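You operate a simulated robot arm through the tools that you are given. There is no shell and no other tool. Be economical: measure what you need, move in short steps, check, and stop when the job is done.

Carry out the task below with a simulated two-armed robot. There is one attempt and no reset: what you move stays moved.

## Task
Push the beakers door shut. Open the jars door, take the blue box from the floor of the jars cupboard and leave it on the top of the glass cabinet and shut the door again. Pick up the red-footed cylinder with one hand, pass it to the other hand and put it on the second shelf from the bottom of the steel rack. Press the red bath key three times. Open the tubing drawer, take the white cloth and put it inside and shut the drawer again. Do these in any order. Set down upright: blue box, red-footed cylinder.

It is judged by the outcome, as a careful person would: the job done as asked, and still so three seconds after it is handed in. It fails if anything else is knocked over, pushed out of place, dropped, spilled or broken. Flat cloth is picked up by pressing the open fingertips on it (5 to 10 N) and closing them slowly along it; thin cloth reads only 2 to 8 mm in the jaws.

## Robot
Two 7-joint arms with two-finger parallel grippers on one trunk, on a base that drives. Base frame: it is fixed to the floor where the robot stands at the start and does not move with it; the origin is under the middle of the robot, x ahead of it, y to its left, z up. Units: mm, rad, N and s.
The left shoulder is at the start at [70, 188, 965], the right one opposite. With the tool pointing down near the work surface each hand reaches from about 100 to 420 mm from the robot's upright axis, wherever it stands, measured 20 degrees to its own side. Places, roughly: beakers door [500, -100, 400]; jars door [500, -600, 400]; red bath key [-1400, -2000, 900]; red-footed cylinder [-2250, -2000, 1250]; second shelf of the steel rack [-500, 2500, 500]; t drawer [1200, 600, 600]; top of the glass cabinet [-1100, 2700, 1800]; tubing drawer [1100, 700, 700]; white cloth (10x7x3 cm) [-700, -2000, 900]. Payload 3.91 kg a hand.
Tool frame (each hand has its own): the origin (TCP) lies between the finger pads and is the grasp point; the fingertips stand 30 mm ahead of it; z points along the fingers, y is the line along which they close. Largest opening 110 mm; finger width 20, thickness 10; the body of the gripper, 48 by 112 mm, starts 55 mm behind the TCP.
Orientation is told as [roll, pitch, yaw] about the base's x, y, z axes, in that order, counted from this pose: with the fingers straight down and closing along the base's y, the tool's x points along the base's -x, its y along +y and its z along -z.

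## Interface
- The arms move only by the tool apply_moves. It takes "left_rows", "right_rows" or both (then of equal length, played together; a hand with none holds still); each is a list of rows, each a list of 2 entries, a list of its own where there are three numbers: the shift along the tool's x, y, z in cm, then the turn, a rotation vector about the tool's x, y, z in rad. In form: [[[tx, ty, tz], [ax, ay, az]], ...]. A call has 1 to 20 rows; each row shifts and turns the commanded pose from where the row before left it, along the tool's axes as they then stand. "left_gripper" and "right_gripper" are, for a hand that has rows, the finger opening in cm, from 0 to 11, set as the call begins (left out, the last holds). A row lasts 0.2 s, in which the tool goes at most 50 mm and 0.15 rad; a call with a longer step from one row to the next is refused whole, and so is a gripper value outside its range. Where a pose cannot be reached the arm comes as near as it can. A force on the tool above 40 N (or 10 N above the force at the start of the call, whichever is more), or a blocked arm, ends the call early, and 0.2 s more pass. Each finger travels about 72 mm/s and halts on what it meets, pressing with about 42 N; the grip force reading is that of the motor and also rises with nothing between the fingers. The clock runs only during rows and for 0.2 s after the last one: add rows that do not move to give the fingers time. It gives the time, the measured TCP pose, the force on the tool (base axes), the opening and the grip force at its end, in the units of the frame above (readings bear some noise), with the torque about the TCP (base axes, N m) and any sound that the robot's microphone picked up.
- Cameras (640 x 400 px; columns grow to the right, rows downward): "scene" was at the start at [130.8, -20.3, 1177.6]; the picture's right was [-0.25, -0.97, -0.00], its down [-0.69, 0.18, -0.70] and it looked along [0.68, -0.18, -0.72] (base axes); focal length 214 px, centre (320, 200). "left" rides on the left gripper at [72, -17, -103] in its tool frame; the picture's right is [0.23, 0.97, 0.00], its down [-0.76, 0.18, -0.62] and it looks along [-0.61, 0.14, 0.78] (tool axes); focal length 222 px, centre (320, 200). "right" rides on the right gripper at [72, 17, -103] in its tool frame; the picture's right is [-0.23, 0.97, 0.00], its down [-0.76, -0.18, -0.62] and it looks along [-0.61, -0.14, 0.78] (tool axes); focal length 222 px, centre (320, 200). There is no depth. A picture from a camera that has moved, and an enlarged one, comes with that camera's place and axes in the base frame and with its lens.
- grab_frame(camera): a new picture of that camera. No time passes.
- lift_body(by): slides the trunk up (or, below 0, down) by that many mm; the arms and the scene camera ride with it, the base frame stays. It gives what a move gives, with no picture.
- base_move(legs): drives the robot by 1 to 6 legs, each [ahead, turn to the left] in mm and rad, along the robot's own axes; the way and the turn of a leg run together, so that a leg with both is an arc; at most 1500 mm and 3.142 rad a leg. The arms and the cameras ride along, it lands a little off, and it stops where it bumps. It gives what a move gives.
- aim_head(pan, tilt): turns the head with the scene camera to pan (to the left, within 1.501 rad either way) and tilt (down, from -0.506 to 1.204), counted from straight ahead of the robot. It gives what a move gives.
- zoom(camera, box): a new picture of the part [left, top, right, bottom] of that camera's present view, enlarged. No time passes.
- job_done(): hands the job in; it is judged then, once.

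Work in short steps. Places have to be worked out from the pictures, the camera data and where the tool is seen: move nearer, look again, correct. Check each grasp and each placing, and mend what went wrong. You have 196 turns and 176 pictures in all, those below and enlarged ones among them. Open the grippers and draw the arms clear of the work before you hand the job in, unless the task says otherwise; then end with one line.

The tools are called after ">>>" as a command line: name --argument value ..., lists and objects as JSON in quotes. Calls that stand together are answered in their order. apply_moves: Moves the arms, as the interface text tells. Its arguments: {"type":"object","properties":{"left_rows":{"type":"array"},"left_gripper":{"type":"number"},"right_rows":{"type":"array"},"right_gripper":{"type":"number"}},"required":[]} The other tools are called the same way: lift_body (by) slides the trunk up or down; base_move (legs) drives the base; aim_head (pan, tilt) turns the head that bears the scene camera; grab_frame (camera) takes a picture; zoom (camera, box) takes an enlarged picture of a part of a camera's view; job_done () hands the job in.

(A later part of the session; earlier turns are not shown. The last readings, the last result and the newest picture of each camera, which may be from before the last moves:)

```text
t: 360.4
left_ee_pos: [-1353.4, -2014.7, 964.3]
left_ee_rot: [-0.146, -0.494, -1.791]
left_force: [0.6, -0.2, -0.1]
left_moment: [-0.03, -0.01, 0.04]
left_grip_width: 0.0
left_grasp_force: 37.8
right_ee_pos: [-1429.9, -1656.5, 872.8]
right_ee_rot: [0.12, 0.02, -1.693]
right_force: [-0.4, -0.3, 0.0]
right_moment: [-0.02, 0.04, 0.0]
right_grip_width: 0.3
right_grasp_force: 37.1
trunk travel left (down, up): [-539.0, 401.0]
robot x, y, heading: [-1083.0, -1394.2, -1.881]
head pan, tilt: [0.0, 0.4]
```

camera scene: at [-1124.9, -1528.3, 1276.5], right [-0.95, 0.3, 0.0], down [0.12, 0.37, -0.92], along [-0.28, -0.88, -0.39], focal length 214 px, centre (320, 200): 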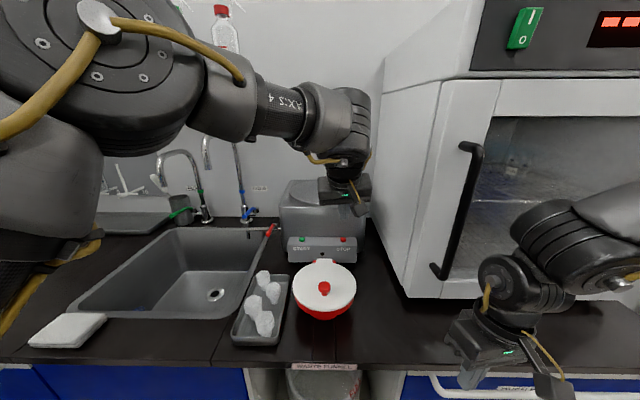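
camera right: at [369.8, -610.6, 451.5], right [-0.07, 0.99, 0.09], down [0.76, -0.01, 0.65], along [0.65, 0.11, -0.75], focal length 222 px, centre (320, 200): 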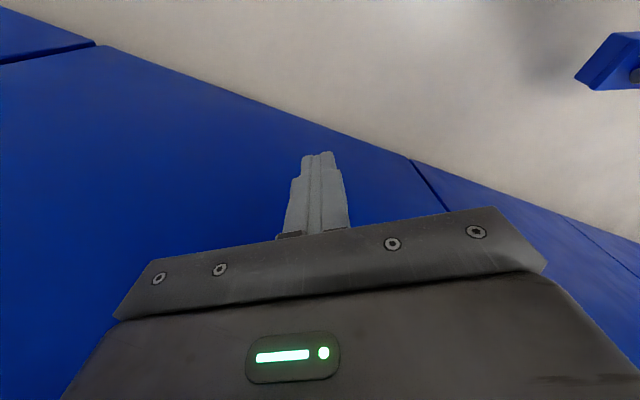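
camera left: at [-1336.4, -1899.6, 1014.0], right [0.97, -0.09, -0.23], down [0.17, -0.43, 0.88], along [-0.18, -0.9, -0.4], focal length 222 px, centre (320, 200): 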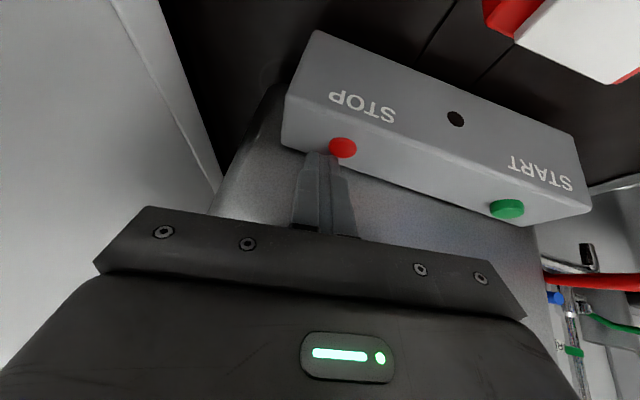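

Still only ~9 N. I press further down in fine steps.

>>> apply_moves --left_rows '[[[0.4, 0, 0.75], [0, 0, 0]], [[0.15, 0, 0.3], [0, 0, 0]], [[0.15, 0, 0.3], [0, 0, 0]], [[0.15, 0, 0.3], [0, 0, 0]], [[0.15, 0, 0.3], [0, 0, 0]], [[0.15, 0, 0.3], [0, 0, 0]]]'

>>> apply_moves --left_rows '[[[-1.2, 0, -2.2], [0, 0, 0]], [[0, 0, 0], [0, 0, 0]]]'

>>> zoom --camera "left" --box '[260, 60, 420, 170]'

```text
t: 361.9
left_ee_pos: [-1356.2, -2017.4, 956.0]
left_ee_rot: [-0.162, -0.514, -1.779]
left_force: [4.3, 14.4, 16.4]
left_moment: [0.29, -0.21, 0.08]
left_grip_width: 0.0
left_grasp_force: 37.4
right_ee_pos: [-1428.7, -1653.3, 874.7]
right_ee_rot: [0.118, 0.016, -1.693]
right_force: [-0.3, 0.8, 0.1]
right_moment: [0.0, 0.01, 0.02]
right_grip_width: 0.0
right_grasp_force: 37.2
trunk travel left (down, up): [-539.0, 401.0]
robot x, y, heading: [-1084.2, -1392.0, -1.883]
head pan, tilt: [0.0, 0.4]
stopped in row 6 (left hand): the force on the tool passed its limit at 42 N (the readings are from after the stop); the commanded pose is now the measured one
```

```text
t: 362.5
left_ee_pos: [-1353.8, -2019.8, 977.7]
left_ee_rot: [-0.155, -0.509, -1.779]
left_force: [0.5, 0.0, -0.2]
left_moment: [-0.01, 0.01, -0.03]
left_grip_width: 0.0
left_grasp_force: 37.6
right_ee_pos: [-1429.1, -1655.8, 873.2]
right_ee_rot: [0.119, 0.02, -1.693]
right_force: [0.2, 1.0, 1.0]
right_moment: [-0.01, 0.01, 0.01]
right_grip_width: 0.2
right_grasp_force: 38.1
trunk travel left (down, up): [-539.0, 401.0]
robot x, y, heading: [-1082.3, -1392.6, -1.881]
head pan, tilt: [0.0, 0.4]
```

```text
3.64 times, centred on (340, 115) of left
camera zoom: at [-1332.2, -1909.6, 1033.9], right [0.97, -0.08, -0.24], down [0.19, -0.43, 0.88], along [-0.17, -0.9, -0.4], focal length 808 px, centre (247, 509)
```

zoom: 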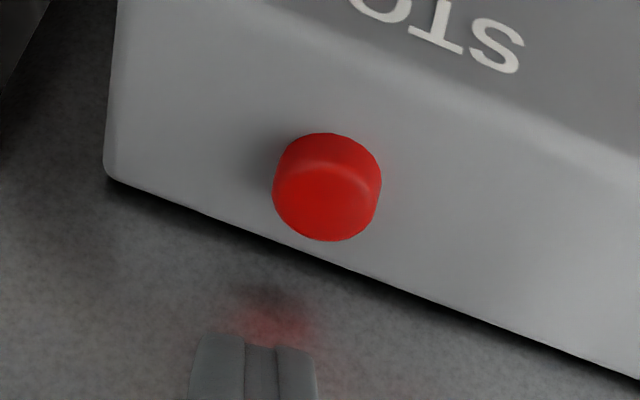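

The fingertips have drifted toward the tank and left of the key's centre. I correct: 11 mm sideways, 10 mm back, then press down.

>>> apply_moves --left_rows '[[[0.88, 1.1, -0.47], [0, 0, 0]], [[0.5, 0, 0.95], [0, 0, 0]], [[0.3, 0, 0.57], [0, 0, 0]], [[0.2, 0, 0.38], [0, 0, 0]], [[0.2, 0, 0.38], [0, 0, 0]], [[0.2, 0, 0.38], [0, 0, 0]]]'

>>> zoom --camera "left" --box '[260, 60, 420, 170]'

```text
t: 364.0
left_ee_pos: [-1344.3, -2015.7, 955.0]
left_ee_rot: [-0.169, -0.53, -1.771]
left_force: [3.5, 7.4, 15.1]
left_moment: [0.08, -0.16, 0.08]
left_grip_width: 0.1
left_grasp_force: 37.6
right_ee_pos: [-1428.2, -1654.7, 873.9]
right_ee_rot: [0.119, 0.015, -1.691]
right_force: [-0.7, -0.1, 0.2]
right_moment: [-0.03, 0.03, -0.02]
right_grip_width: 0.0
right_grasp_force: 37.7
trunk travel left (down, up): [-539.0, 401.0]
robot x, y, heading: [-1082.5, -1393.5, -1.88]
head pan, tilt: [0.0, 0.4]
heard: click
stopped in row 6 (left hand): the force on the tool passed its limit at 43 N (the readings are from after the stop); the commanded pose is now the measured one
```

```text
3.64 times, centred on (340, 115) of left
camera zoom: at [-1322.8, -1903.0, 1010.7], right [0.96, -0.08, -0.25], down [0.2, -0.41, 0.89], along [-0.17, -0.91, -0.38], focal length 808 px, centre (247, 509)
```

zoom: 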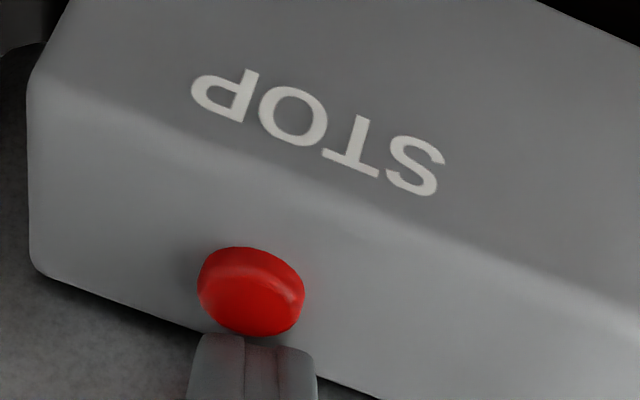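

Second click. Now lift, move slightly nearer to the key's centre, and press the third time.

>>> apply_moves --left_rows '[[[-1.0, 0, -1.9], [0, 0, 0]], [[0.7, 0, -0.4], [0, 0, 0]], [[0, 0, 0], [0, 0, 0]], [[0.45, 0, 0.86], [0, 0, 0]], [[0.3, 0, 0.57], [0, 0, 0]], [[0.2, 0, 0.38], [0, 0, 0]], [[0.2, 0, 0.38], [0, 0, 0]]]'

```text
t: 365.6
left_ee_pos: [-1342.4, -2010.7, 957.2]
left_ee_rot: [-0.169, -0.539, -1.766]
left_force: [3.1, -5.6, 32.8]
left_moment: [-0.42, -0.11, -0.01]
left_grip_width: 0.0
left_grasp_force: 37.2
right_ee_pos: [-1427.6, -1655.3, 875.0]
right_ee_rot: [0.116, 0.016, -1.691]
right_force: [-0.5, 0.5, 0.4]
right_moment: [0.01, 0.01, -0.03]
right_grip_width: 0.3
right_grasp_force: 38.2
trunk travel left (down, up): [-539.0, 401.0]
robot x, y, heading: [-1082.5, -1389.8, -1.877]
head pan, tilt: [0.0, 0.4]
heard: click
```

Third click: the key is done. I lift off, back away and drive along the bench toward the cylinder.

>>> apply_moves --left_rows '[[[-2, 0, -3.8], [0, 0, 0]], [[-1, 0, -4], [0, 0, 0]], [[3, 0, -3], [0, 0, 0]], [[3, 0, -3], [0, 0, 0]], [[3, 0, -3], [0, 0, 0]]]'

>>> base_move --legs '[[-130, 0], [0, -1.571], [800, 0], [0, 1.571]]'

>>> aim_head --pan -0.2 --tilt 0.1

>>> grab_frame --camera "scene"

```text
t: 366.8
left_ee_pos: [-1288.0, -1883.4, 1064.1]
left_ee_rot: [-0.165, -0.525, -1.775]
left_force: [0.0, 0.5, 0.7]
left_moment: [-0.02, -0.03, 0.03]
left_grip_width: 0.0
left_grasp_force: 37.7
right_ee_pos: [-1428.6, -1656.2, 873.7]
right_ee_rot: [0.119, 0.017, -1.692]
right_force: [1.5, 0.0, 0.0]
right_moment: [-0.02, 0.03, 0.04]
right_grip_width: 0.0
right_grasp_force: 38.0
trunk travel left (down, up): [-539.0, 401.0]
robot x, y, heading: [-1081.2, -1392.9, -1.88]
head pan, tilt: [0.0, 0.4]
```

```text
t: 379.8
left_ee_pos: [-2002.7, -1512.7, 1061.6]
left_ee_rot: [-0.163, -0.523, -1.743]
left_force: [0.1, -0.2, -0.1]
left_moment: [-0.01, 0.01, 0.0]
left_grip_width: 0.0
left_grasp_force: 37.4
right_ee_pos: [-2149.0, -1287.6, 873.3]
right_ee_rot: [0.118, 0.02, -1.664]
right_force: [0.9, 0.1, 0.6]
right_moment: [0.01, 0.01, 0.0]
right_grip_width: 0.2
right_grasp_force: 38.0
trunk travel left (down, up): [-539.0, 401.0]
robot x, y, heading: [-1811.4, -1011.0, -1.853]
head pan, tilt: [0.0, 0.4]
```

```text
t: 380.6
left_ee_pos: [-2002.4, -1512.0, 1061.8]
left_ee_rot: [-0.165, -0.524, -1.745]
left_force: [-1.3, 0.9, -0.9]
left_moment: [-0.02, -0.02, -0.02]
left_grip_width: 0.0
left_grasp_force: 37.8
right_ee_pos: [-2148.7, -1286.9, 873.2]
right_ee_rot: [0.118, 0.02, -1.663]
right_force: [0.2, -0.2, -1.1]
right_moment: [0.01, -0.04, 0.01]
right_grip_width: 0.0
right_grasp_force: 38.0
trunk travel left (down, up): [-539.0, 401.0]
robot x, y, heading: [-1805.6, -1011.6, -1.845]
head pan, tilt: [-0.201, 0.099]
```

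```text
33 pictures are left
camera scene: at [-1864.6, -1141.9, 1304.6], right [-0.89, 0.46, 0.0], down [0.05, 0.09, -0.99], along [-0.46, -0.88, -0.1], focal length 214 px, centre (320, 200)
```

scene: 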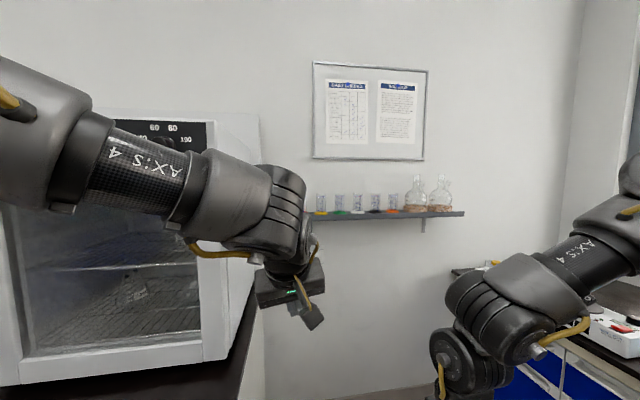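

A wall shelf holds several cylinders with coloured feet. Zoom to find the red-footed one.

>>> zoom --camera "scene" --box '[290, 160, 490, 250]'

```text
3.20 times, centred on (390, 205) of scene
camera zoom: at [-1864.6, -1141.9, 1304.6], right [-0.89, 0.46, 0.0], down [0.05, 0.09, -0.99], along [-0.46, -0.88, -0.1], focal length 686 px, centre (96, 184)
```

zoom: 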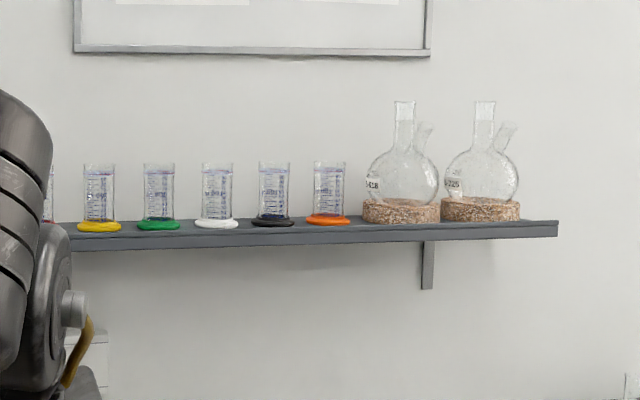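

The red-footed one must be the leftmost, hidden behind the hand (≈[-2245,-2000], foot z≈1165). I move to the right past the bench end, approach, raise the trunk and point the left hand forward.

>>> base_move --legs '[[0, -1.54], [265, 0], [0, 1.52], [330, 0]]'

>>> lift_body --by 180

>>> apply_moves --left_rows '[[[0, 3, 0], [0, -0.15, 0]], [[0, 3, 0], [0, -0.15, 0]], [[0, 3, 0], [0, -0.15, 0]], [[0, 3, 0], [0, -0.15, 0]], [[0, 3, 0], [0, -0.15, 0]], [[0, 3, 0], [0, -0.15, 0]], [[0, 3, 0], [0, -0.14, 0]]]' --left_gripper 7

>>> grab_frame --camera "left"

>>> grab_frame --camera "scene"

```text
t: 391.7
left_ee_pos: [-2354.4, -1765.7, 1062.4]
left_ee_rot: [-0.165, -0.524, -1.744]
left_force: [-0.3, 0.4, 0.2]
left_moment: [-0.01, -0.01, -0.02]
left_grip_width: 0.0
left_grasp_force: 38.2
right_ee_pos: [-2500.5, -1541.6, 873.0]
right_ee_rot: [0.12, 0.019, -1.662]
right_force: [-0.1, 0.2, 0.7]
right_moment: [0.0, 0.01, -0.01]
right_grip_width: 0.1
right_grasp_force: 37.9
trunk travel left (down, up): [-539.0, 401.0]
robot x, y, heading: [-2162.9, -1264.9, -1.856]
head pan, tilt: [-0.201, 0.099]
```

```text
t: 393.7
left_ee_pos: [-2354.4, -1765.5, 1241.9]
left_ee_rot: [-0.166, -0.522, -1.744]
left_force: [-0.8, -1.0, 0.4]
left_moment: [0.0, 0.01, 0.02]
left_grip_width: 0.3
left_grasp_force: 37.9
right_ee_pos: [-2501.9, -1540.7, 1052.6]
right_ee_rot: [0.119, 0.019, -1.663]
right_force: [0.6, 0.6, -0.2]
right_moment: [0.03, 0.02, -0.01]
right_grip_width: 0.0
right_grasp_force: 37.4
trunk travel left (down, up): [-719.0, 221.0]
robot x, y, heading: [-2168.0, -1266.1, -1.849]
head pan, tilt: [-0.201, 0.099]
```

```text
t: 395.5
left_ee_pos: [-2147.4, -1818.6, 1269.2]
left_ee_rot: [-1.439, -1.355, -0.344]
left_force: [-0.2, -0.4, 1.2]
left_moment: [-0.01, 0.02, 0.04]
left_grip_width: 70.3
left_grasp_force: 0.0
left hand out of reach, approached as far as the arm can: row 7
right_ee_pos: [-2501.3, -1542.1, 1053.4]
right_ee_rot: [0.118, 0.019, -1.662]
right_force: [-0.1, -0.1, -0.2]
right_moment: [-0.03, -0.02, 0.02]
right_grip_width: 0.0
right_grasp_force: 37.7
trunk travel left (down, up): [-719.0, 221.0]
robot x, y, heading: [-2161.5, -1266.5, -1.85]
head pan, tilt: [-0.201, 0.099]
stopped in row 7 (left hand): the arm was blocked; the commanded pose is now the measured one
```

```text
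31 pictures are left
camera left: at [-2156.8, -1709.0, 1204.5], right [0.89, -0.18, -0.43], down [0.46, 0.52, 0.72], along [0.09, -0.84, 0.54], focal length 222 px, centre (320, 200)
```

left: 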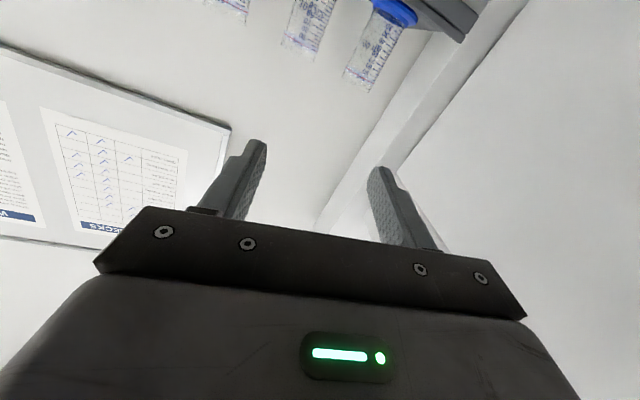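

```text
30 pictures are left
camera scene: at [-2216.5, -1395.8, 1484.6], right [-0.89, 0.46, 0.0], down [0.05, 0.09, -0.99], along [-0.46, -0.88, -0.1], focal length 214 px, centre (320, 200)
```

scene: 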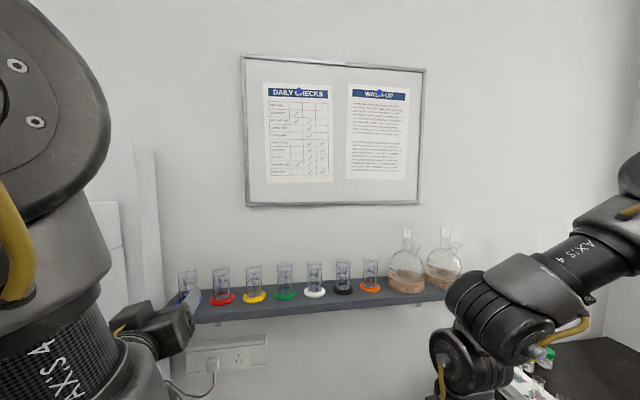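

All cylinders are visible: red is second from the left, at about (-2238,-2024), z 1152–1239. I level the hand's roll, move to a pre-grasp 90 mm short and look.

>>> apply_moves --left_rows '[[[0, 0, 0], [0, 0, 0.107]], [[0, 0, 0], [0, 0, 0.106]], [[1.65, -1.12, 3.25], [0, 0, 0]], [[1.65, -1.12, 3.25], [0, 0, 0]], [[1.65, -1.12, 3.25], [0, 0, 0]], [[1.65, -1.12, 3.25], [0, 0, 0]]]'

>>> grab_frame --camera "left"

>>> zoom --camera "scene" --box '[120, 220, 320, 345]'

```text
t: 396.9
left_ee_pos: [-2219.7, -1935.2, 1195.9]
left_ee_rot: [0.162, -1.54, -1.948]
left_force: [0.5, -0.4, -0.5]
left_moment: [-0.04, -0.01, -0.02]
left_grip_width: 69.9
left_grasp_force: 0.0
right_ee_pos: [-2501.5, -1542.8, 1052.7]
right_ee_rot: [0.12, 0.021, -1.662]
right_force: [0.4, -0.7, 0.1]
right_moment: [-0.01, 0.0, 0.0]
right_grip_width: 0.0
right_grasp_force: 37.5
trunk travel left (down, up): [-719.0, 221.0]
robot x, y, heading: [-2159.8, -1267.0, -1.853]
head pan, tilt: [-0.201, 0.099]
```

```text
29 pictures are left
camera left: at [-2214.1, -1829.6, 1126.3], right [0.95, -0.2, -0.22], down [0.3, 0.55, 0.78], along [-0.04, -0.81, 0.58], focal length 222 px, centre (320, 200)
```

left: 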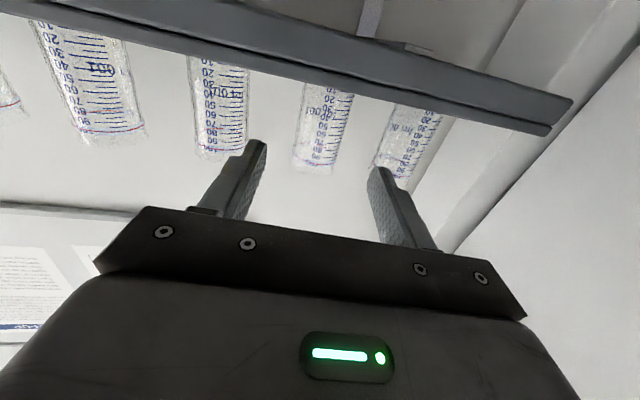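

```text
3.20 times, centred on (220, 282) of scene
camera zoom: at [-2216.6, -1398.0, 1484.4], right [-0.89, 0.46, 0.0], down [0.05, 0.09, -0.99], along [-0.46, -0.88, -0.1], focal length 686 px, centre (640, -64)
```

zoom: 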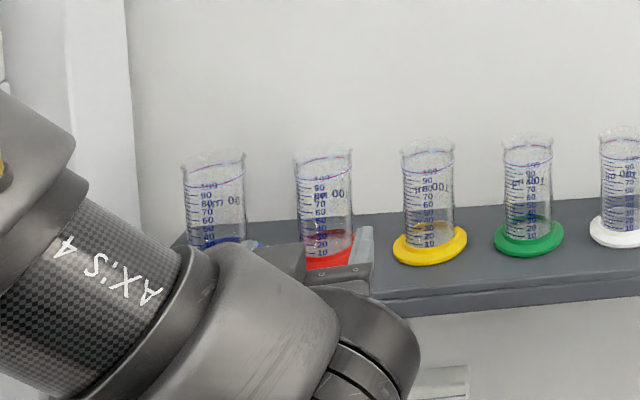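

The red cylinder is centred between the fingers. Advance 88 mm, slightly higher, and close gently.

>>> apply_moves --left_rows '[[[-0.4, 0, 3], [0, 0, 0]], [[-0.4, 0, 3], [0, 0, 0]], [[-0.2, 0, 2.6], [0, 0, 0]]]'

>>> apply_moves --left_rows '[[[0, 0, 0], [0, 0, 0]], [[0, 0, 0], [0, 0, 0]], [[0, 0, 0], [0, 0, 0]]]' --left_gripper 3.6

>>> zoom --camera "scene" --box '[120, 220, 320, 345]'

```text
t: 397.7
left_ee_pos: [-2238.6, -2017.2, 1203.8]
left_ee_rot: [0.197, -1.542, -1.984]
left_force: [0.7, -0.1, 0.8]
left_moment: [-0.03, 0.02, 0.01]
left_grip_width: 70.0
left_grasp_force: 0.1
right_ee_pos: [-2502.7, -1540.0, 1052.1]
right_ee_rot: [0.119, 0.019, -1.662]
right_force: [-0.1, -0.2, 0.4]
right_moment: [-0.05, 0.01, 0.0]
right_grip_width: 0.1
right_grasp_force: 37.5
trunk travel left (down, up): [-719.0, 221.0]
robot x, y, heading: [-2163.7, -1264.1, -1.85]
head pan, tilt: [-0.201, 0.099]
```

```text
t: 398.5
left_ee_pos: [-2237.6, -2016.7, 1203.7]
left_ee_rot: [0.154, -1.541, -1.94]
left_force: [0.2, -0.4, 1.2]
left_moment: [-0.02, 0.05, 0.04]
left_grip_width: 43.5
left_grasp_force: 42.0
right_ee_pos: [-2500.7, -1541.0, 1053.1]
right_ee_rot: [0.119, 0.02, -1.661]
right_force: [1.2, 0.7, 0.6]
right_moment: [0.03, 0.02, 0.02]
right_grip_width: 0.0
right_grasp_force: 37.8
trunk travel left (down, up): [-719.0, 221.0]
robot x, y, heading: [-2162.8, -1263.0, -1.849]
head pan, tilt: [-0.201, 0.099]
```

```text
3.20 times, centred on (220, 282) of scene
camera zoom: at [-2216.7, -1395.1, 1484.7], right [-0.89, 0.46, 0.0], down [0.05, 0.09, -0.99], along [-0.46, -0.88, -0.1], focal length 686 px, centre (640, -64)
```

zoom: 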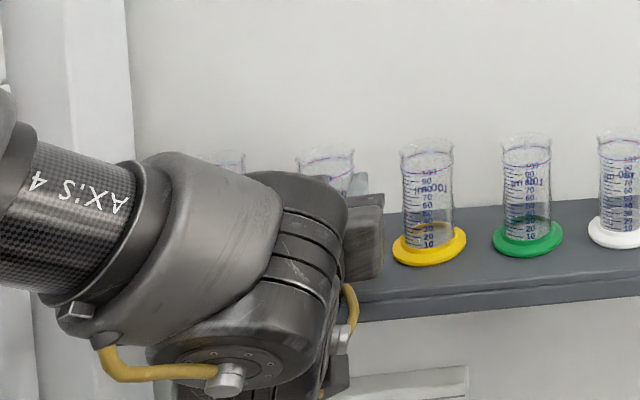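

Gripped at 43.5 mm. I lift it, back away from the shelf, bring the left hand to the middle and ready the right hand (open, pitched 45°).

>>> apply_moves --left_rows '[[[-1.5, 0, 0], [0, 0, 0]], [[-2, 0, 0], [0, 0, 0]], [[-2, 0, 0], [0, 0, 0]]]'

>>> base_move --legs '[[-340, 0]]'

>>> apply_moves --left_rows '[[[0, -3.7, -3.1], [0, 0, 0]], [[0, -3.7, -3.1], [0, 0, 0]], [[0, -3.7, -3.1], [0, 0, 0]], [[0, -3.7, -3.1], [0, 0, 0]], [[0, -3.7, -3.1], [0, 0, 0]], [[0, -3.7, 0], [0, 0, 0]]]'

>>> apply_moves --right_rows '[[[-2, 0, -4.2], [0.06, 0, 0.095]], [[-2, 0, -4.2], [0.06, 0, 0.095]], [[0, 0, -4.2], [0, 0, 0]], [[0, 0, -4.2], [0, 0, 0]], [[0, 0, -4.2], [0, 0, 0]], [[0, 0, 0], [0, -0.131, 0]], [[0, 0, 0], [0, -0.131, 0]], [[0, 0, 0], [0, -0.131, 0]], [[0, 0, 0], [0, -0.131, 0]], [[0, 0, 0], [0, -0.131, 0]], [[0, 0, 0], [0, -0.131, 0]]]' --right_gripper 8

>>> aim_head --pan 0 --tilt 0.5

>>> grab_frame --camera "scene"

```text
t: 399.3
left_ee_pos: [-2236.2, -2017.2, 1259.3]
left_ee_rot: [0.147, -1.541, -1.934]
left_force: [-0.5, 0.2, -2.2]
left_moment: [0.02, -0.04, -0.02]
left_grip_width: 43.4
left_grasp_force: 41.9
right_ee_pos: [-2502.0, -1540.5, 1053.1]
right_ee_rot: [0.121, 0.019, -1.661]
right_force: [0.4, 0.0, 0.2]
right_moment: [0.01, -0.02, 0.02]
right_grip_width: 0.0
right_grasp_force: 37.3
trunk travel left (down, up): [-719.0, 221.0]
robot x, y, heading: [-2166.7, -1265.3, -1.853]
head pan, tilt: [-0.201, 0.099]
```

```text
t: 401.5
left_ee_pos: [-2139.1, -1689.7, 1255.9]
left_ee_rot: [0.152, -1.541, -1.933]
left_force: [0.8, -0.1, -1.4]
left_moment: [0.01, -0.01, -0.01]
left_grip_width: 43.6
left_grasp_force: 41.8
right_ee_pos: [-2407.2, -1212.6, 1052.4]
right_ee_rot: [0.119, 0.021, -1.659]
right_force: [0.7, 1.4, -0.7]
right_moment: [0.01, 0.0, -0.02]
right_grip_width: 0.0
right_grasp_force: 37.0
trunk travel left (down, up): [-719.0, 221.0]
robot x, y, heading: [-2069.1, -933.0, -1.843]
head pan, tilt: [-0.201, 0.099]
```

```text
t: 403.1
left_ee_pos: [-2291.4, -1534.6, 1279.9]
left_ee_rot: [-0.726, -1.506, -1.014]
left_force: [0.3, 0.7, -1.6]
left_moment: [0.02, -0.03, -0.02]
left_grip_width: 43.8
left_grasp_force: 41.9
left hand out of reach, approached as far as the arm can: row 5, 6
right_ee_pos: [-2407.1, -1212.0, 1052.9]
right_ee_rot: [0.12, 0.02, -1.654]
right_force: [0.0, 0.9, 0.9]
right_moment: [-0.03, 0.01, -0.02]
right_grip_width: 0.0
right_grasp_force: 37.3
trunk travel left (down, up): [-719.0, 221.0]
robot x, y, heading: [-2070.4, -936.3, -1.841]
head pan, tilt: [-0.201, 0.099]
stopped in row 6 (left hand): the arm was blocked; the commanded pose is now the measured one
```

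```text
t: 405.5
left_ee_pos: [-2289.1, -1531.1, 1284.7]
left_ee_rot: [-0.809, -1.511, -0.932]
left_force: [-0.8, 0.9, -0.7]
left_moment: [0.02, -0.04, -0.04]
left_grip_width: 43.8
left_grasp_force: 42.1
right_ee_pos: [-2477.1, -1256.9, 1283.0]
right_ee_rot: [-0.03, -0.687, -1.803]
right_force: [0.4, -0.2, 0.4]
right_moment: [0.03, 0.02, 0.01]
right_grip_width: 80.2
right_grasp_force: 0.0
right hand out of reach, approached as far as the arm can: row 1, 2, 8, 9, 10, 11
trunk travel left (down, up): [-719.0, 221.0]
robot x, y, heading: [-2068.0, -939.2, -1.842]
head pan, tilt: [-0.201, 0.099]
```

```text
t: 406.4
left_ee_pos: [-2291.8, -1535.4, 1282.2]
left_ee_rot: [-0.752, -1.508, -0.989]
left_force: [0.5, 0.8, -1.6]
left_moment: [0.03, 0.02, 0.01]
left_grip_width: 43.9
left_grasp_force: 41.9
right_ee_pos: [-2479.5, -1261.6, 1278.8]
right_ee_rot: [-0.028, -0.68, -1.807]
right_force: [0.3, 0.5, 0.6]
right_moment: [-0.01, -0.02, 0.02]
right_grip_width: 80.0
right_grasp_force: 0.1
trunk travel left (down, up): [-719.0, 221.0]
robot x, y, heading: [-2072.7, -934.7, -1.839]
head pan, tilt: [0.0, 0.499]
```

```text
26 pictures are left
camera scene: at [-2105.7, -1071.2, 1447.6], right [-0.96, 0.27, 0.0], down [0.13, 0.46, -0.88], along [-0.24, -0.85, -0.48], focal length 214 px, centre (320, 200)
```

scene: 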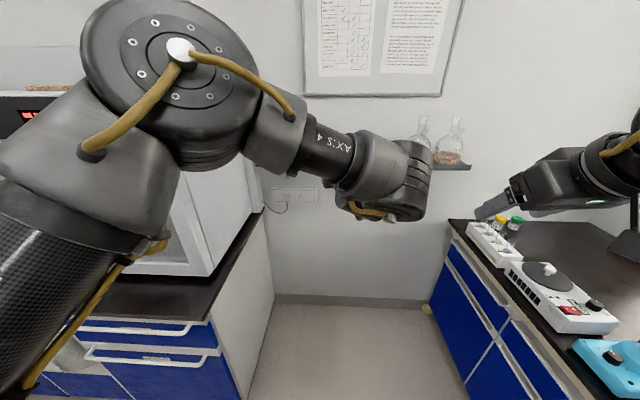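

The left hand holds the cylinder ahead of the middle. I bring the right hand to a pre-grasp above and behind it.

>>> apply_moves --right_rows '[[[-2.64, 3.63, 0.3], [0, 0, 0]], [[-2.64, 3.63, 0.3], [0, 0, 0]], [[-2.64, 3.63, 0.3], [0, 0, 0]], [[-2.64, 3.63, 0.3], [0, 0, 0]], [[-2.64, 3.63, 0.3], [0, 0, 0]], [[-2.64, 3.63, 0.3], [0, 0, 0]], [[-2.64, 3.63, 0.3], [0, 0, 0]]]'

>>> grab_frame --camera "right"

```text
t: 408.0
left_ee_pos: [-2290.1, -1533.7, 1282.9]
left_ee_rot: [-0.761, -1.51, -0.98]
left_force: [0.6, -0.1, -0.4]
left_moment: [-0.02, -0.02, 0.0]
left_grip_width: 43.8
left_grasp_force: 42.1
right_ee_pos: [-2424.9, -1356.4, 1336.1]
right_ee_rot: [-0.024, -0.686, -1.811]
right_force: [-0.1, 0.5, 0.0]
right_moment: [-0.04, -0.01, 0.03]
right_grip_width: 80.1
right_grasp_force: 0.0
right hand out of reach, approached as far as the arm can: row 1, 2, 3, 4, 5, 6, 7
trunk travel left (down, up): [-719.0, 221.0]
robot x, y, heading: [-2071.2, -934.5, -1.846]
head pan, tilt: [0.0, 0.499]
```

```text
25 pictures are left
camera right: at [-2377.7, -1243.0, 1369.3], right [0.9, -0.42, 0.12], down [-0.2, -0.15, 0.97], along [-0.39, -0.9, -0.22], focal length 222 px, centre (320, 200)
```

right: 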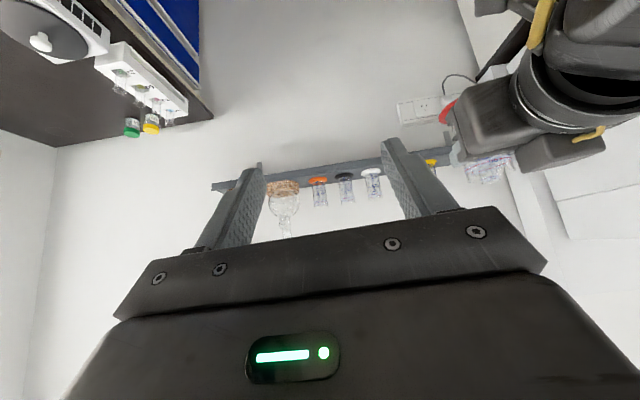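

The right arm stops 170 mm short sideways. I yaw both wrists inward — the left toward the right, the right toward the left — so that the hands can meet.

>>> apply_moves --left_rows '[[[0, -2.8, -0.9], [0.15, 0, 0]], [[0, -2.8, -0.9], [0.15, 0, 0]], [[0, -2.8, -0.9], [0.15, 0, 0]], [[0, -2.8, -0.9], [0.15, 0, 0]]]' --right_rows '[[[-1, 2, 0], [-0.084, 0, -0.103]], [[-1, 2, 0], [-0.084, 0, -0.103]], [[-1, 2, 0], [-0.084, 0, -0.103]], [[0, 0, 0], [0, 0, 0]]]'

>>> grab_frame --camera "right"

>>> grab_frame --camera "scene"

```text
t: 408.9
left_ee_pos: [-2367.3, -1474.1, 1285.7]
left_ee_rot: [-1.233, -1.514, -1.027]
left_force: [4.6, -2.3, -1.1]
left_moment: [0.11, 0.17, -0.41]
left_grip_width: 43.7
left_grasp_force: 42.2
right_ee_pos: [-2376.0, -1380.5, 1349.1]
right_ee_rot: [-0.03, -0.666, -1.409]
right_force: [-3.6, 2.3, -0.7]
right_moment: [0.07, 0.04, 0.06]
right_grip_width: 78.0
right_grasp_force: 0.0
right hand out of reach, approached as far as the arm can: row 2, 3
trunk travel left (down, up): [-719.0, 221.0]
robot x, y, heading: [-2070.5, -933.8, -1.844]
head pan, tilt: [0.0, 0.499]
stopped in row 4 (right hand): the force on the tool passed its limit at 54 N (the readings are from after the stop); the commanded pose is now the measured one
```

```text
24 pictures are left
camera right: at [-2375.4, -1257.7, 1384.7], right [0.99, -0.04, 0.12], down [-0.12, -0.23, 0.96], along [-0.01, -0.97, -0.23], focal length 222 px, centre (320, 200)
```

right: 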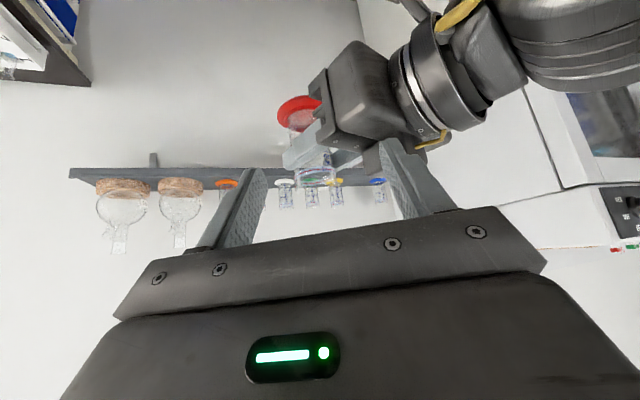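

```text
23 pictures are left
camera scene: at [-2104.7, -1069.6, 1447.7], right [-0.96, 0.27, 0.0], down [0.13, 0.46, -0.88], along [-0.24, -0.85, -0.48], focal length 214 px, centre (320, 200)
```

scene: 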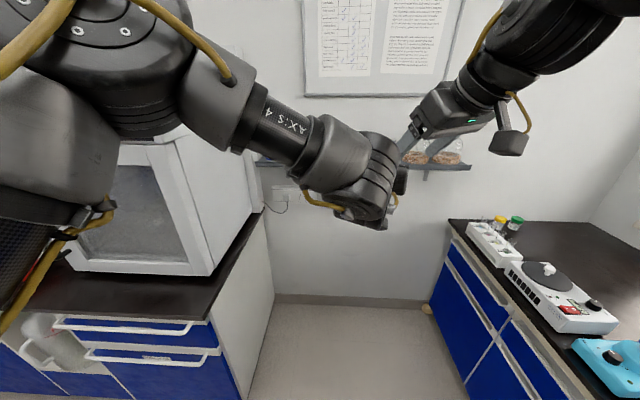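

The hands meet: the cylinder's top lies ahead of the right fingers, but a finger touched the left palm's corner. I narrow the jaws, go up and over, and then come down along the tool axis.

>>> apply_moves --right_rows '[[[-2.6, -0.3, -0.9], [0, 0, 0]], [[-2.6, -0.3, -0.9], [0, 0, 0]], [[0, 0, 2], [0, 0, 0]], [[0, 0, 2], [0, 0, 0]]]' --right_gripper 6

>>> grab_frame --camera "right"

```text
t: 409.9
left_ee_pos: [-2367.1, -1473.9, 1283.7]
left_ee_rot: [-1.216, -1.513, -1.046]
left_force: [0.0, 0.2, -0.9]
left_moment: [0.0, -0.01, -0.01]
left_grip_width: 43.6
left_grasp_force: 42.3
right_ee_pos: [-2400.3, -1413.8, 1348.1]
right_ee_rot: [-0.025, -0.665, -1.41]
right_force: [-1.3, 0.0, -0.5]
right_moment: [0.03, 0.0, 0.04]
right_grip_width: 60.1
right_grasp_force: 0.0
right hand out of reach, approached as far as the arm can: row 1, 2, 4
trunk travel left (down, up): [-719.0, 221.0]
robot x, y, heading: [-2066.5, -937.8, -1.847]
head pan, tilt: [0.0, 0.499]
```

```text
22 pictures are left
camera right: at [-2401.2, -1291.7, 1383.2], right [0.99, -0.04, 0.12], down [-0.12, -0.23, 0.96], along [-0.01, -0.97, -0.24], focal length 222 px, centre (320, 200)
```

right: 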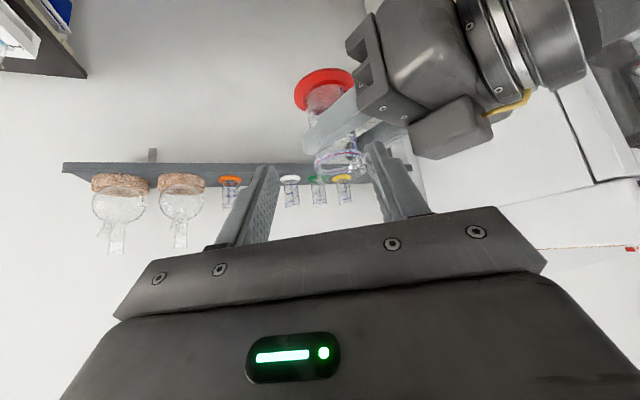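

The rim is nearly between the right fingers. I close the remaining gap from both sides.

>>> apply_moves --left_rows '[[[-1.1, -1.9, -0.75], [0, 0, 0]], [[-1.1, -1.9, -0.75], [0, 0, 0]]]' --right_rows '[[[-0.6, 0.5, 1.4], [0, 0, 0]], [[-0.6, 0.5, 1.4], [0, 0, 0]]]'

>>> grab_frame --camera "right"

```text
t: 410.6
left_ee_pos: [-2385.5, -1440.1, 1308.1]
left_ee_rot: [-1.157, -1.516, -1.096]
left_force: [13.0, -19.1, -10.5]
left_moment: [0.04, 0.16, -0.3]
left_grip_width: 43.7
left_grasp_force: 42.1
right_ee_pos: [-2402.9, -1425.8, 1326.9]
right_ee_rot: [-0.027, -0.67, -1.413]
right_force: [-12.3, 18.0, 9.0]
right_moment: [0.18, -0.05, 0.45]
right_grip_width: 56.7
right_grasp_force: 0.0
right hand out of reach, approached as far as the arm can: row 1, 2
trunk travel left (down, up): [-719.0, 221.0]
robot x, y, heading: [-2071.4, -935.6, -1.841]
head pan, tilt: [0.0, 0.499]
```

```text
21 pictures are left
camera right: at [-2402.6, -1302.8, 1362.0], right [0.99, -0.04, 0.12], down [-0.12, -0.23, 0.96], along [-0.01, -0.97, -0.23], focal length 222 px, centre (320, 200)
```

right: 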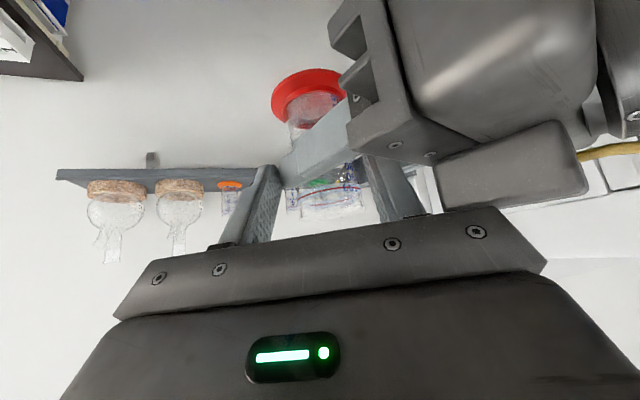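

The cylinder's upper part is now between the right fingers. I centre it with the left hand by 12 mm, then close the right hand on it.

>>> apply_moves --left_rows '[[[0, -0.8, 0.9], [0, 0, 0]], [[0, 0, 0], [0, 0, 0]]]' --right_rows '[[[0, 0.2, -0.6], [0, 0, 0]], [[0, 0, 0], [0, 0, 0]]]'

>>> apply_moves --right_rows '[[[0, 0, 0], [0, 0, 0]], [[0, 0, 0], [0, 0, 0]], [[0, 0, 0], [0, 0, 0]]]' --right_gripper 3.6

>>> grab_frame --camera "right"

```text
t: 410.9
left_ee_pos: [-2390.2, -1441.3, 1310.8]
left_ee_rot: [-1.204, -1.511, -1.05]
left_force: [0.7, -1.3, -1.6]
left_moment: [0.03, 0.0, -0.01]
left_grip_width: 43.5
left_grasp_force: 42.0
right_ee_pos: [-2408.1, -1424.2, 1329.0]
right_ee_rot: [-0.033, -0.673, -1.429]
right_force: [-1.7, 1.1, 1.3]
right_moment: [0.0, -0.01, 0.01]
right_grip_width: 59.8
right_grasp_force: 0.2
trunk travel left (down, up): [-719.0, 221.0]
robot x, y, heading: [-2072.3, -934.7, -1.846]
head pan, tilt: [0.0, 0.499]
stopped in row 1 (right hand): the force on the tool passed its limit at 62 N (the readings are from after the stop); the commanded pose is now the measured one
```

```text
t: 411.7
left_ee_pos: [-2389.2, -1442.6, 1311.5]
left_ee_rot: [-1.192, -1.514, -1.064]
left_force: [29.0, 14.0, -1.0]
left_moment: [0.13, 0.11, -0.46]
left_grip_width: 43.5
left_grasp_force: 41.5
right_ee_pos: [-2408.1, -1425.4, 1327.9]
right_ee_rot: [-0.034, -0.669, -1.433]
right_force: [-28.6, -12.6, 0.7]
right_moment: [-0.3, 0.39, -0.25]
right_grip_width: 51.1
right_grasp_force: 15.2
trunk travel left (down, up): [-719.0, 221.0]
robot x, y, heading: [-2071.4, -938.2, -1.844]
head pan, tilt: [0.0, 0.499]
```

```text
20 pictures are left
camera right: at [-2406.1, -1302.8, 1363.7], right [0.99, -0.06, 0.11], down [-0.13, -0.23, 0.97], along [-0.03, -0.97, -0.23], focal length 222 px, centre (320, 200)
```

right: 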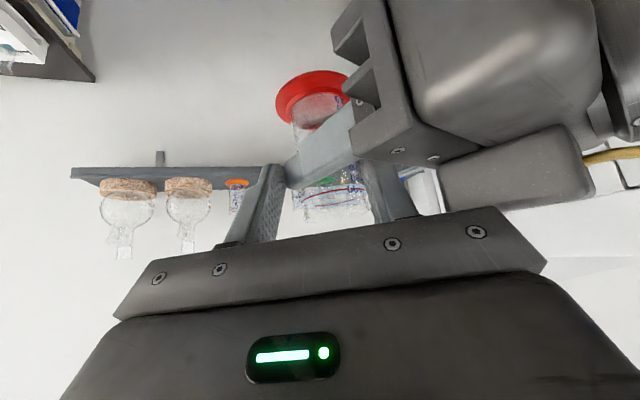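

The right fingers are clamping on the left gripper rather than the glass; they sit ~20 mm too low. I reopen, lower the left hand by 22 mm, and close again.

>>> apply_moves --right_rows '[[[0, 0, 0], [0, 0, 0]], [[0, 0, 0], [0, 0, 0]]]' --right_gripper 6.5

>>> apply_moves --left_rows '[[[1.2, 0, 0], [0, 0, 0]], [[1.0, -0.6, 0.6], [0, 0, 0]]]'

>>> apply_moves --right_rows '[[[0, 0, 0.3], [0, 0, 0]], [[0, 0, 0], [0, 0, 0]], [[0, 0, 0], [0, 0, 0]], [[0, 0, 0], [0, 0, 0]]]' --right_gripper 3.6

>>> grab_frame --camera "right"

```text
t: 412.3
left_ee_pos: [-2389.0, -1442.9, 1310.8]
left_ee_rot: [-1.215, -1.514, -1.038]
left_force: [9.8, -11.6, -3.4]
left_moment: [-0.09, 0.05, -0.29]
left_grip_width: 43.4
left_grasp_force: 41.9
right_ee_pos: [-2405.7, -1423.8, 1328.9]
right_ee_rot: [-0.033, -0.67, -1.424]
right_force: [-10.4, 11.2, 2.0]
right_moment: [0.26, 0.07, 0.29]
right_grip_width: 60.8
right_grasp_force: 0.1
trunk travel left (down, up): [-719.0, 221.0]
robot x, y, heading: [-2067.8, -935.7, -1.842]
head pan, tilt: [0.0, 0.499]
```

```text
t: 412.9
left_ee_pos: [-2391.2, -1451.9, 1303.6]
left_ee_rot: [-1.493, -1.487, -0.747]
left_force: [4.2, 2.9, 1.2]
left_moment: [0.01, 0.1, -0.18]
left_grip_width: 43.8
left_grasp_force: 42.5
right_ee_pos: [-2407.7, -1425.5, 1329.6]
right_ee_rot: [-0.034, -0.672, -1.43]
right_force: [-4.6, -2.2, -1.6]
right_moment: [-0.09, 0.01, 0.01]
right_grip_width: 62.7
right_grasp_force: 0.2
trunk travel left (down, up): [-719.0, 221.0]
robot x, y, heading: [-2068.0, -935.4, -1.843]
head pan, tilt: [0.0, 0.499]
```

```text
t: 413.8
left_ee_pos: [-2386.2, -1454.1, 1300.7]
left_ee_rot: [-1.432, -1.488, -0.8]
left_force: [7.2, 4.5, -3.8]
left_moment: [-0.21, 0.14, 0.23]
left_grip_width: 43.6
left_grasp_force: 42.2
right_ee_pos: [-2410.3, -1427.1, 1324.8]
right_ee_rot: [-0.034, -0.671, -1.434]
right_force: [-7.3, -5.4, 2.3]
right_moment: [0.05, -0.01, -0.56]
right_grip_width: 43.1
right_grasp_force: 6.7
trunk travel left (down, up): [-719.0, 221.0]
robot x, y, heading: [-2068.3, -932.2, -1.844]
head pan, tilt: [0.0, 0.499]
stopped in row 4 (right hand): the force on the tool passed its limit at 41 N (the readings are from after the stop); the commanded pose is now the measured one
```

```text
19 pictures are left
camera right: at [-2406.7, -1305.0, 1360.9], right [0.99, -0.07, 0.11], down [-0.13, -0.22, 0.97], along [-0.04, -0.97, -0.23], focal length 222 px, centre (320, 200)
```

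right: 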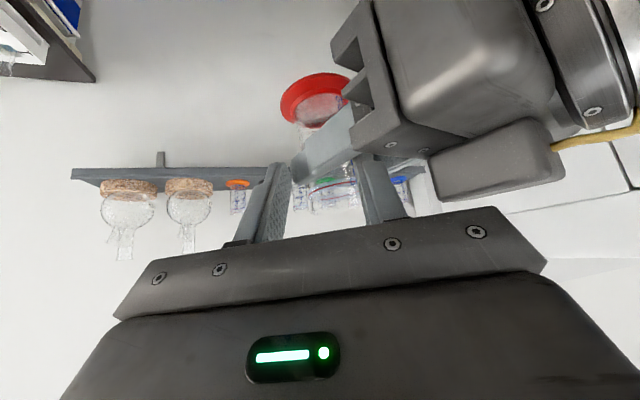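

Opening reads 43 mm, matching the glass. I let the right hand squeeze fully and check the reading.

>>> apply_moves --right_rows '[[[0, 0, 0], [0, 0, 0]], [[0, 0, 0], [0, 0, 0]], [[0, 0, 0], [0, 0, 0]]]' --right_gripper 3.4

>>> zoom --camera "right" --box '[240, 50, 460, 240]'

```text
t: 414.6
left_ee_pos: [-2387.2, -1455.4, 1300.4]
left_ee_rot: [-1.437, -1.486, -0.795]
left_force: [19.7, 10.2, -7.2]
left_moment: [-0.28, 0.12, 0.09]
left_grip_width: 43.5
left_grasp_force: 41.6
right_ee_pos: [-2409.7, -1427.3, 1325.5]
right_ee_rot: [-0.036, -0.67, -1.434]
right_force: [-20.2, -9.8, 5.6]
right_moment: [-0.12, 0.19, -0.85]
right_grip_width: 43.0
right_grasp_force: 9.1
trunk travel left (down, up): [-719.0, 221.0]
robot x, y, heading: [-2069.1, -936.4, -1.846]
head pan, tilt: [0.0, 0.499]
```

```text
2.11 times, centred on (350, 145) of right
camera zoom: at [-2406.8, -1304.9, 1360.9], right [0.99, -0.07, 0.11], down [-0.13, -0.22, 0.97], along [-0.04, -0.97, -0.23], focal length 468 px, centre (257, 316)
```

zoom: 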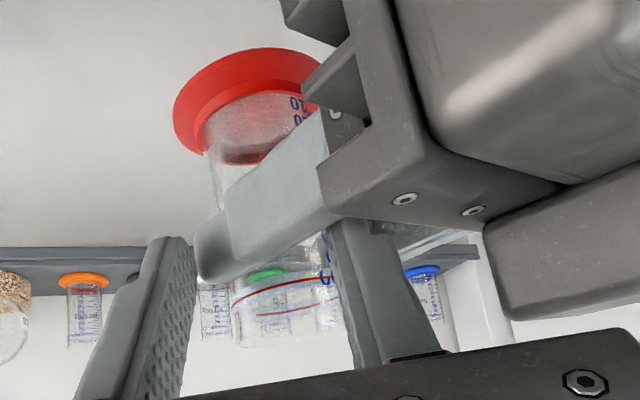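

The far finger is caught on the left fingertip, and the glass is off-centre. I open, lower the left hand further with a sideways shift, and close again.

>>> apply_moves --right_rows '[[[0, 0, 0], [0, 0, 0]], [[0, 0, 0], [0, 0, 0]]]' --right_gripper 6.5

>>> apply_moves --left_rows '[[[1.0, -0.4, 0.4], [0, 0, 0]], [[1.0, -0.4, 0.4], [0, 0, 0]], [[0, 0, 0], [0, 0, 0]]]'

>>> apply_moves --right_rows '[[[0, 0, 0], [0, 0, 0]], [[0, 0, 0], [0, 0, 0]], [[0, 0, 0], [0, 0, 0]], [[0, 0, 0], [0, 0, 0]]]' --right_gripper 3.4

>>> zoom --camera "right" --box '[240, 50, 460, 240]'

```text
t: 415.2
left_ee_pos: [-2389.3, -1453.4, 1301.3]
left_ee_rot: [-1.465, -1.486, -0.772]
left_force: [0.7, 0.0, -0.8]
left_moment: [0.0, -0.01, -0.01]
left_grip_width: 43.3
left_grasp_force: 42.0
right_ee_pos: [-2408.1, -1427.2, 1326.6]
right_ee_rot: [-0.035, -0.671, -1.429]
right_force: [-0.6, 0.6, -0.4]
right_moment: [0.02, -0.03, 0.01]
right_grip_width: 65.2
right_grasp_force: 0.1
trunk travel left (down, up): [-719.0, 221.0]
robot x, y, heading: [-2070.4, -933.9, -1.843]
head pan, tilt: [0.0, 0.499]
```

```text
t: 416.0
left_ee_pos: [-2392.3, -1465.4, 1294.8]
left_ee_rot: [-1.58, -1.458, -0.637]
left_force: [13.8, 26.5, -1.5]
left_moment: [-0.66, 0.32, -0.11]
left_grip_width: 43.5
left_grasp_force: 41.2
right_ee_pos: [-2409.5, -1427.6, 1326.3]
right_ee_rot: [-0.034, -0.672, -1.433]
right_force: [-13.3, -26.2, 0.7]
right_moment: [-0.11, 0.01, -0.89]
right_grip_width: 56.2
right_grasp_force: 0.1
trunk travel left (down, up): [-719.0, 221.0]
robot x, y, heading: [-2068.6, -936.3, -1.841]
head pan, tilt: [0.0, 0.499]
```

```text
t: 417.0
left_ee_pos: [-2392.5, -1466.1, 1290.6]
left_ee_rot: [-1.53, -1.462, -0.682]
left_force: [-10.9, 11.6, 4.8]
left_moment: [0.12, -0.15, 0.43]
left_grip_width: 43.6
left_grasp_force: 41.9
right_ee_pos: [-2409.3, -1427.7, 1326.8]
right_ee_rot: [-0.034, -0.669, -1.432]
right_force: [11.2, -11.4, -7.0]
right_moment: [-0.24, -0.11, -0.22]
right_grip_width: 38.6
right_grasp_force: 4.7
trunk travel left (down, up): [-719.0, 221.0]
robot x, y, heading: [-2068.5, -936.3, -1.846]
head pan, tilt: [0.0, 0.499]
```

```text
2.11 times, centred on (350, 145) of right
camera zoom: at [-2405.9, -1305.1, 1360.6], right [0.99, -0.06, 0.11], down [-0.13, -0.23, 0.97], along [-0.03, -0.97, -0.23], focal length 468 px, centre (257, 316)
```

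zoom: 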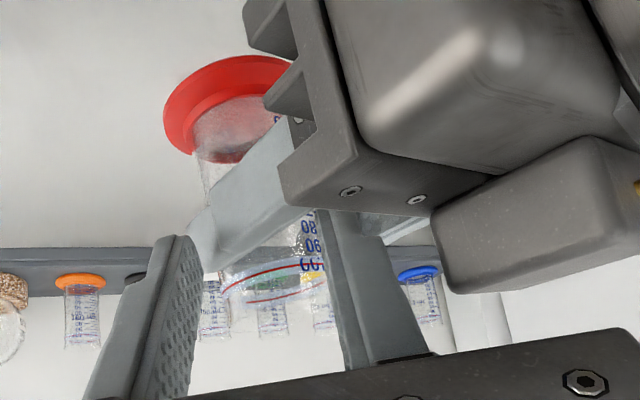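

The right fingertips stop short of the glass (38 mm). With the right hand open, I pass the left hand down, toward the right hand, and up again so the glass rises between the fingers.

>>> apply_moves --right_rows '[[[0, 0, 0], [0, 0, 0]], [[0, 0, 0], [0, 0, 0]], [[0, 0, 0], [0, 0, 0]]]' --right_gripper 7.5

>>> apply_moves --left_rows '[[[2.5, 0.5, 0.5], [0, 0, 0]], [[2.5, 0, 0], [0, 0, 0]], [[0, -1.8, -1.0], [0, 0, 0]], [[0, -1.8, -1.0], [0, 0, 0]], [[-2.3, 0, 0], [0, 0, 0]], [[-2.3, 0, 0], [0, 0, 0]]]'

>>> zoom --camera "right" --box '[240, 50, 460, 240]'

```text
t: 417.8
left_ee_pos: [-2389.1, -1468.3, 1290.1]
left_ee_rot: [-1.519, -1.467, -0.688]
left_force: [21.0, -5.6, -4.6]
left_moment: [-0.04, 0.68, -1.34]
left_grip_width: 43.4
left_grasp_force: 41.5
right_ee_pos: [-2410.8, -1427.5, 1324.9]
right_ee_rot: [-0.036, -0.67, -1.433]
right_force: [-21.4, 4.1, 4.5]
right_moment: [0.12, 0.01, 0.51]
right_grip_width: 64.7
right_grasp_force: 0.1
trunk travel left (down, up): [-719.0, 221.0]
robot x, y, heading: [-2069.5, -935.8, -1.841]
head pan, tilt: [0.0, 0.499]
```

```text
t: 419.2
left_ee_pos: [-2409.7, -1432.7, 1273.9]
left_ee_rot: [-1.332, -1.472, -0.886]
left_force: [-0.1, 0.7, -1.4]
left_moment: [0.02, -0.01, -0.01]
left_grip_width: 43.3
left_grasp_force: 42.2
right_ee_pos: [-2408.0, -1425.5, 1326.6]
right_ee_rot: [-0.036, -0.673, -1.428]
right_force: [-0.3, 0.1, 0.2]
right_moment: [-0.03, 0.04, 0.0]
right_grip_width: 75.0
right_grasp_force: 0.1
trunk travel left (down, up): [-719.0, 221.0]
robot x, y, heading: [-2068.9, -936.1, -1.836]
head pan, tilt: [0.0, 0.499]
```

```text
2.11 times, centred on (350, 145) of right
camera zoom: at [-2405.2, -1303.1, 1361.6], right [0.99, -0.06, 0.11], down [-0.12, -0.22, 0.97], along [-0.03, -0.97, -0.23], focal length 468 px, centre (257, 316)
```

zoom: 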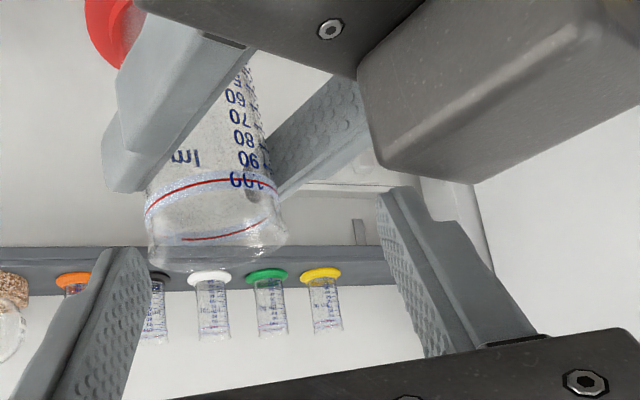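

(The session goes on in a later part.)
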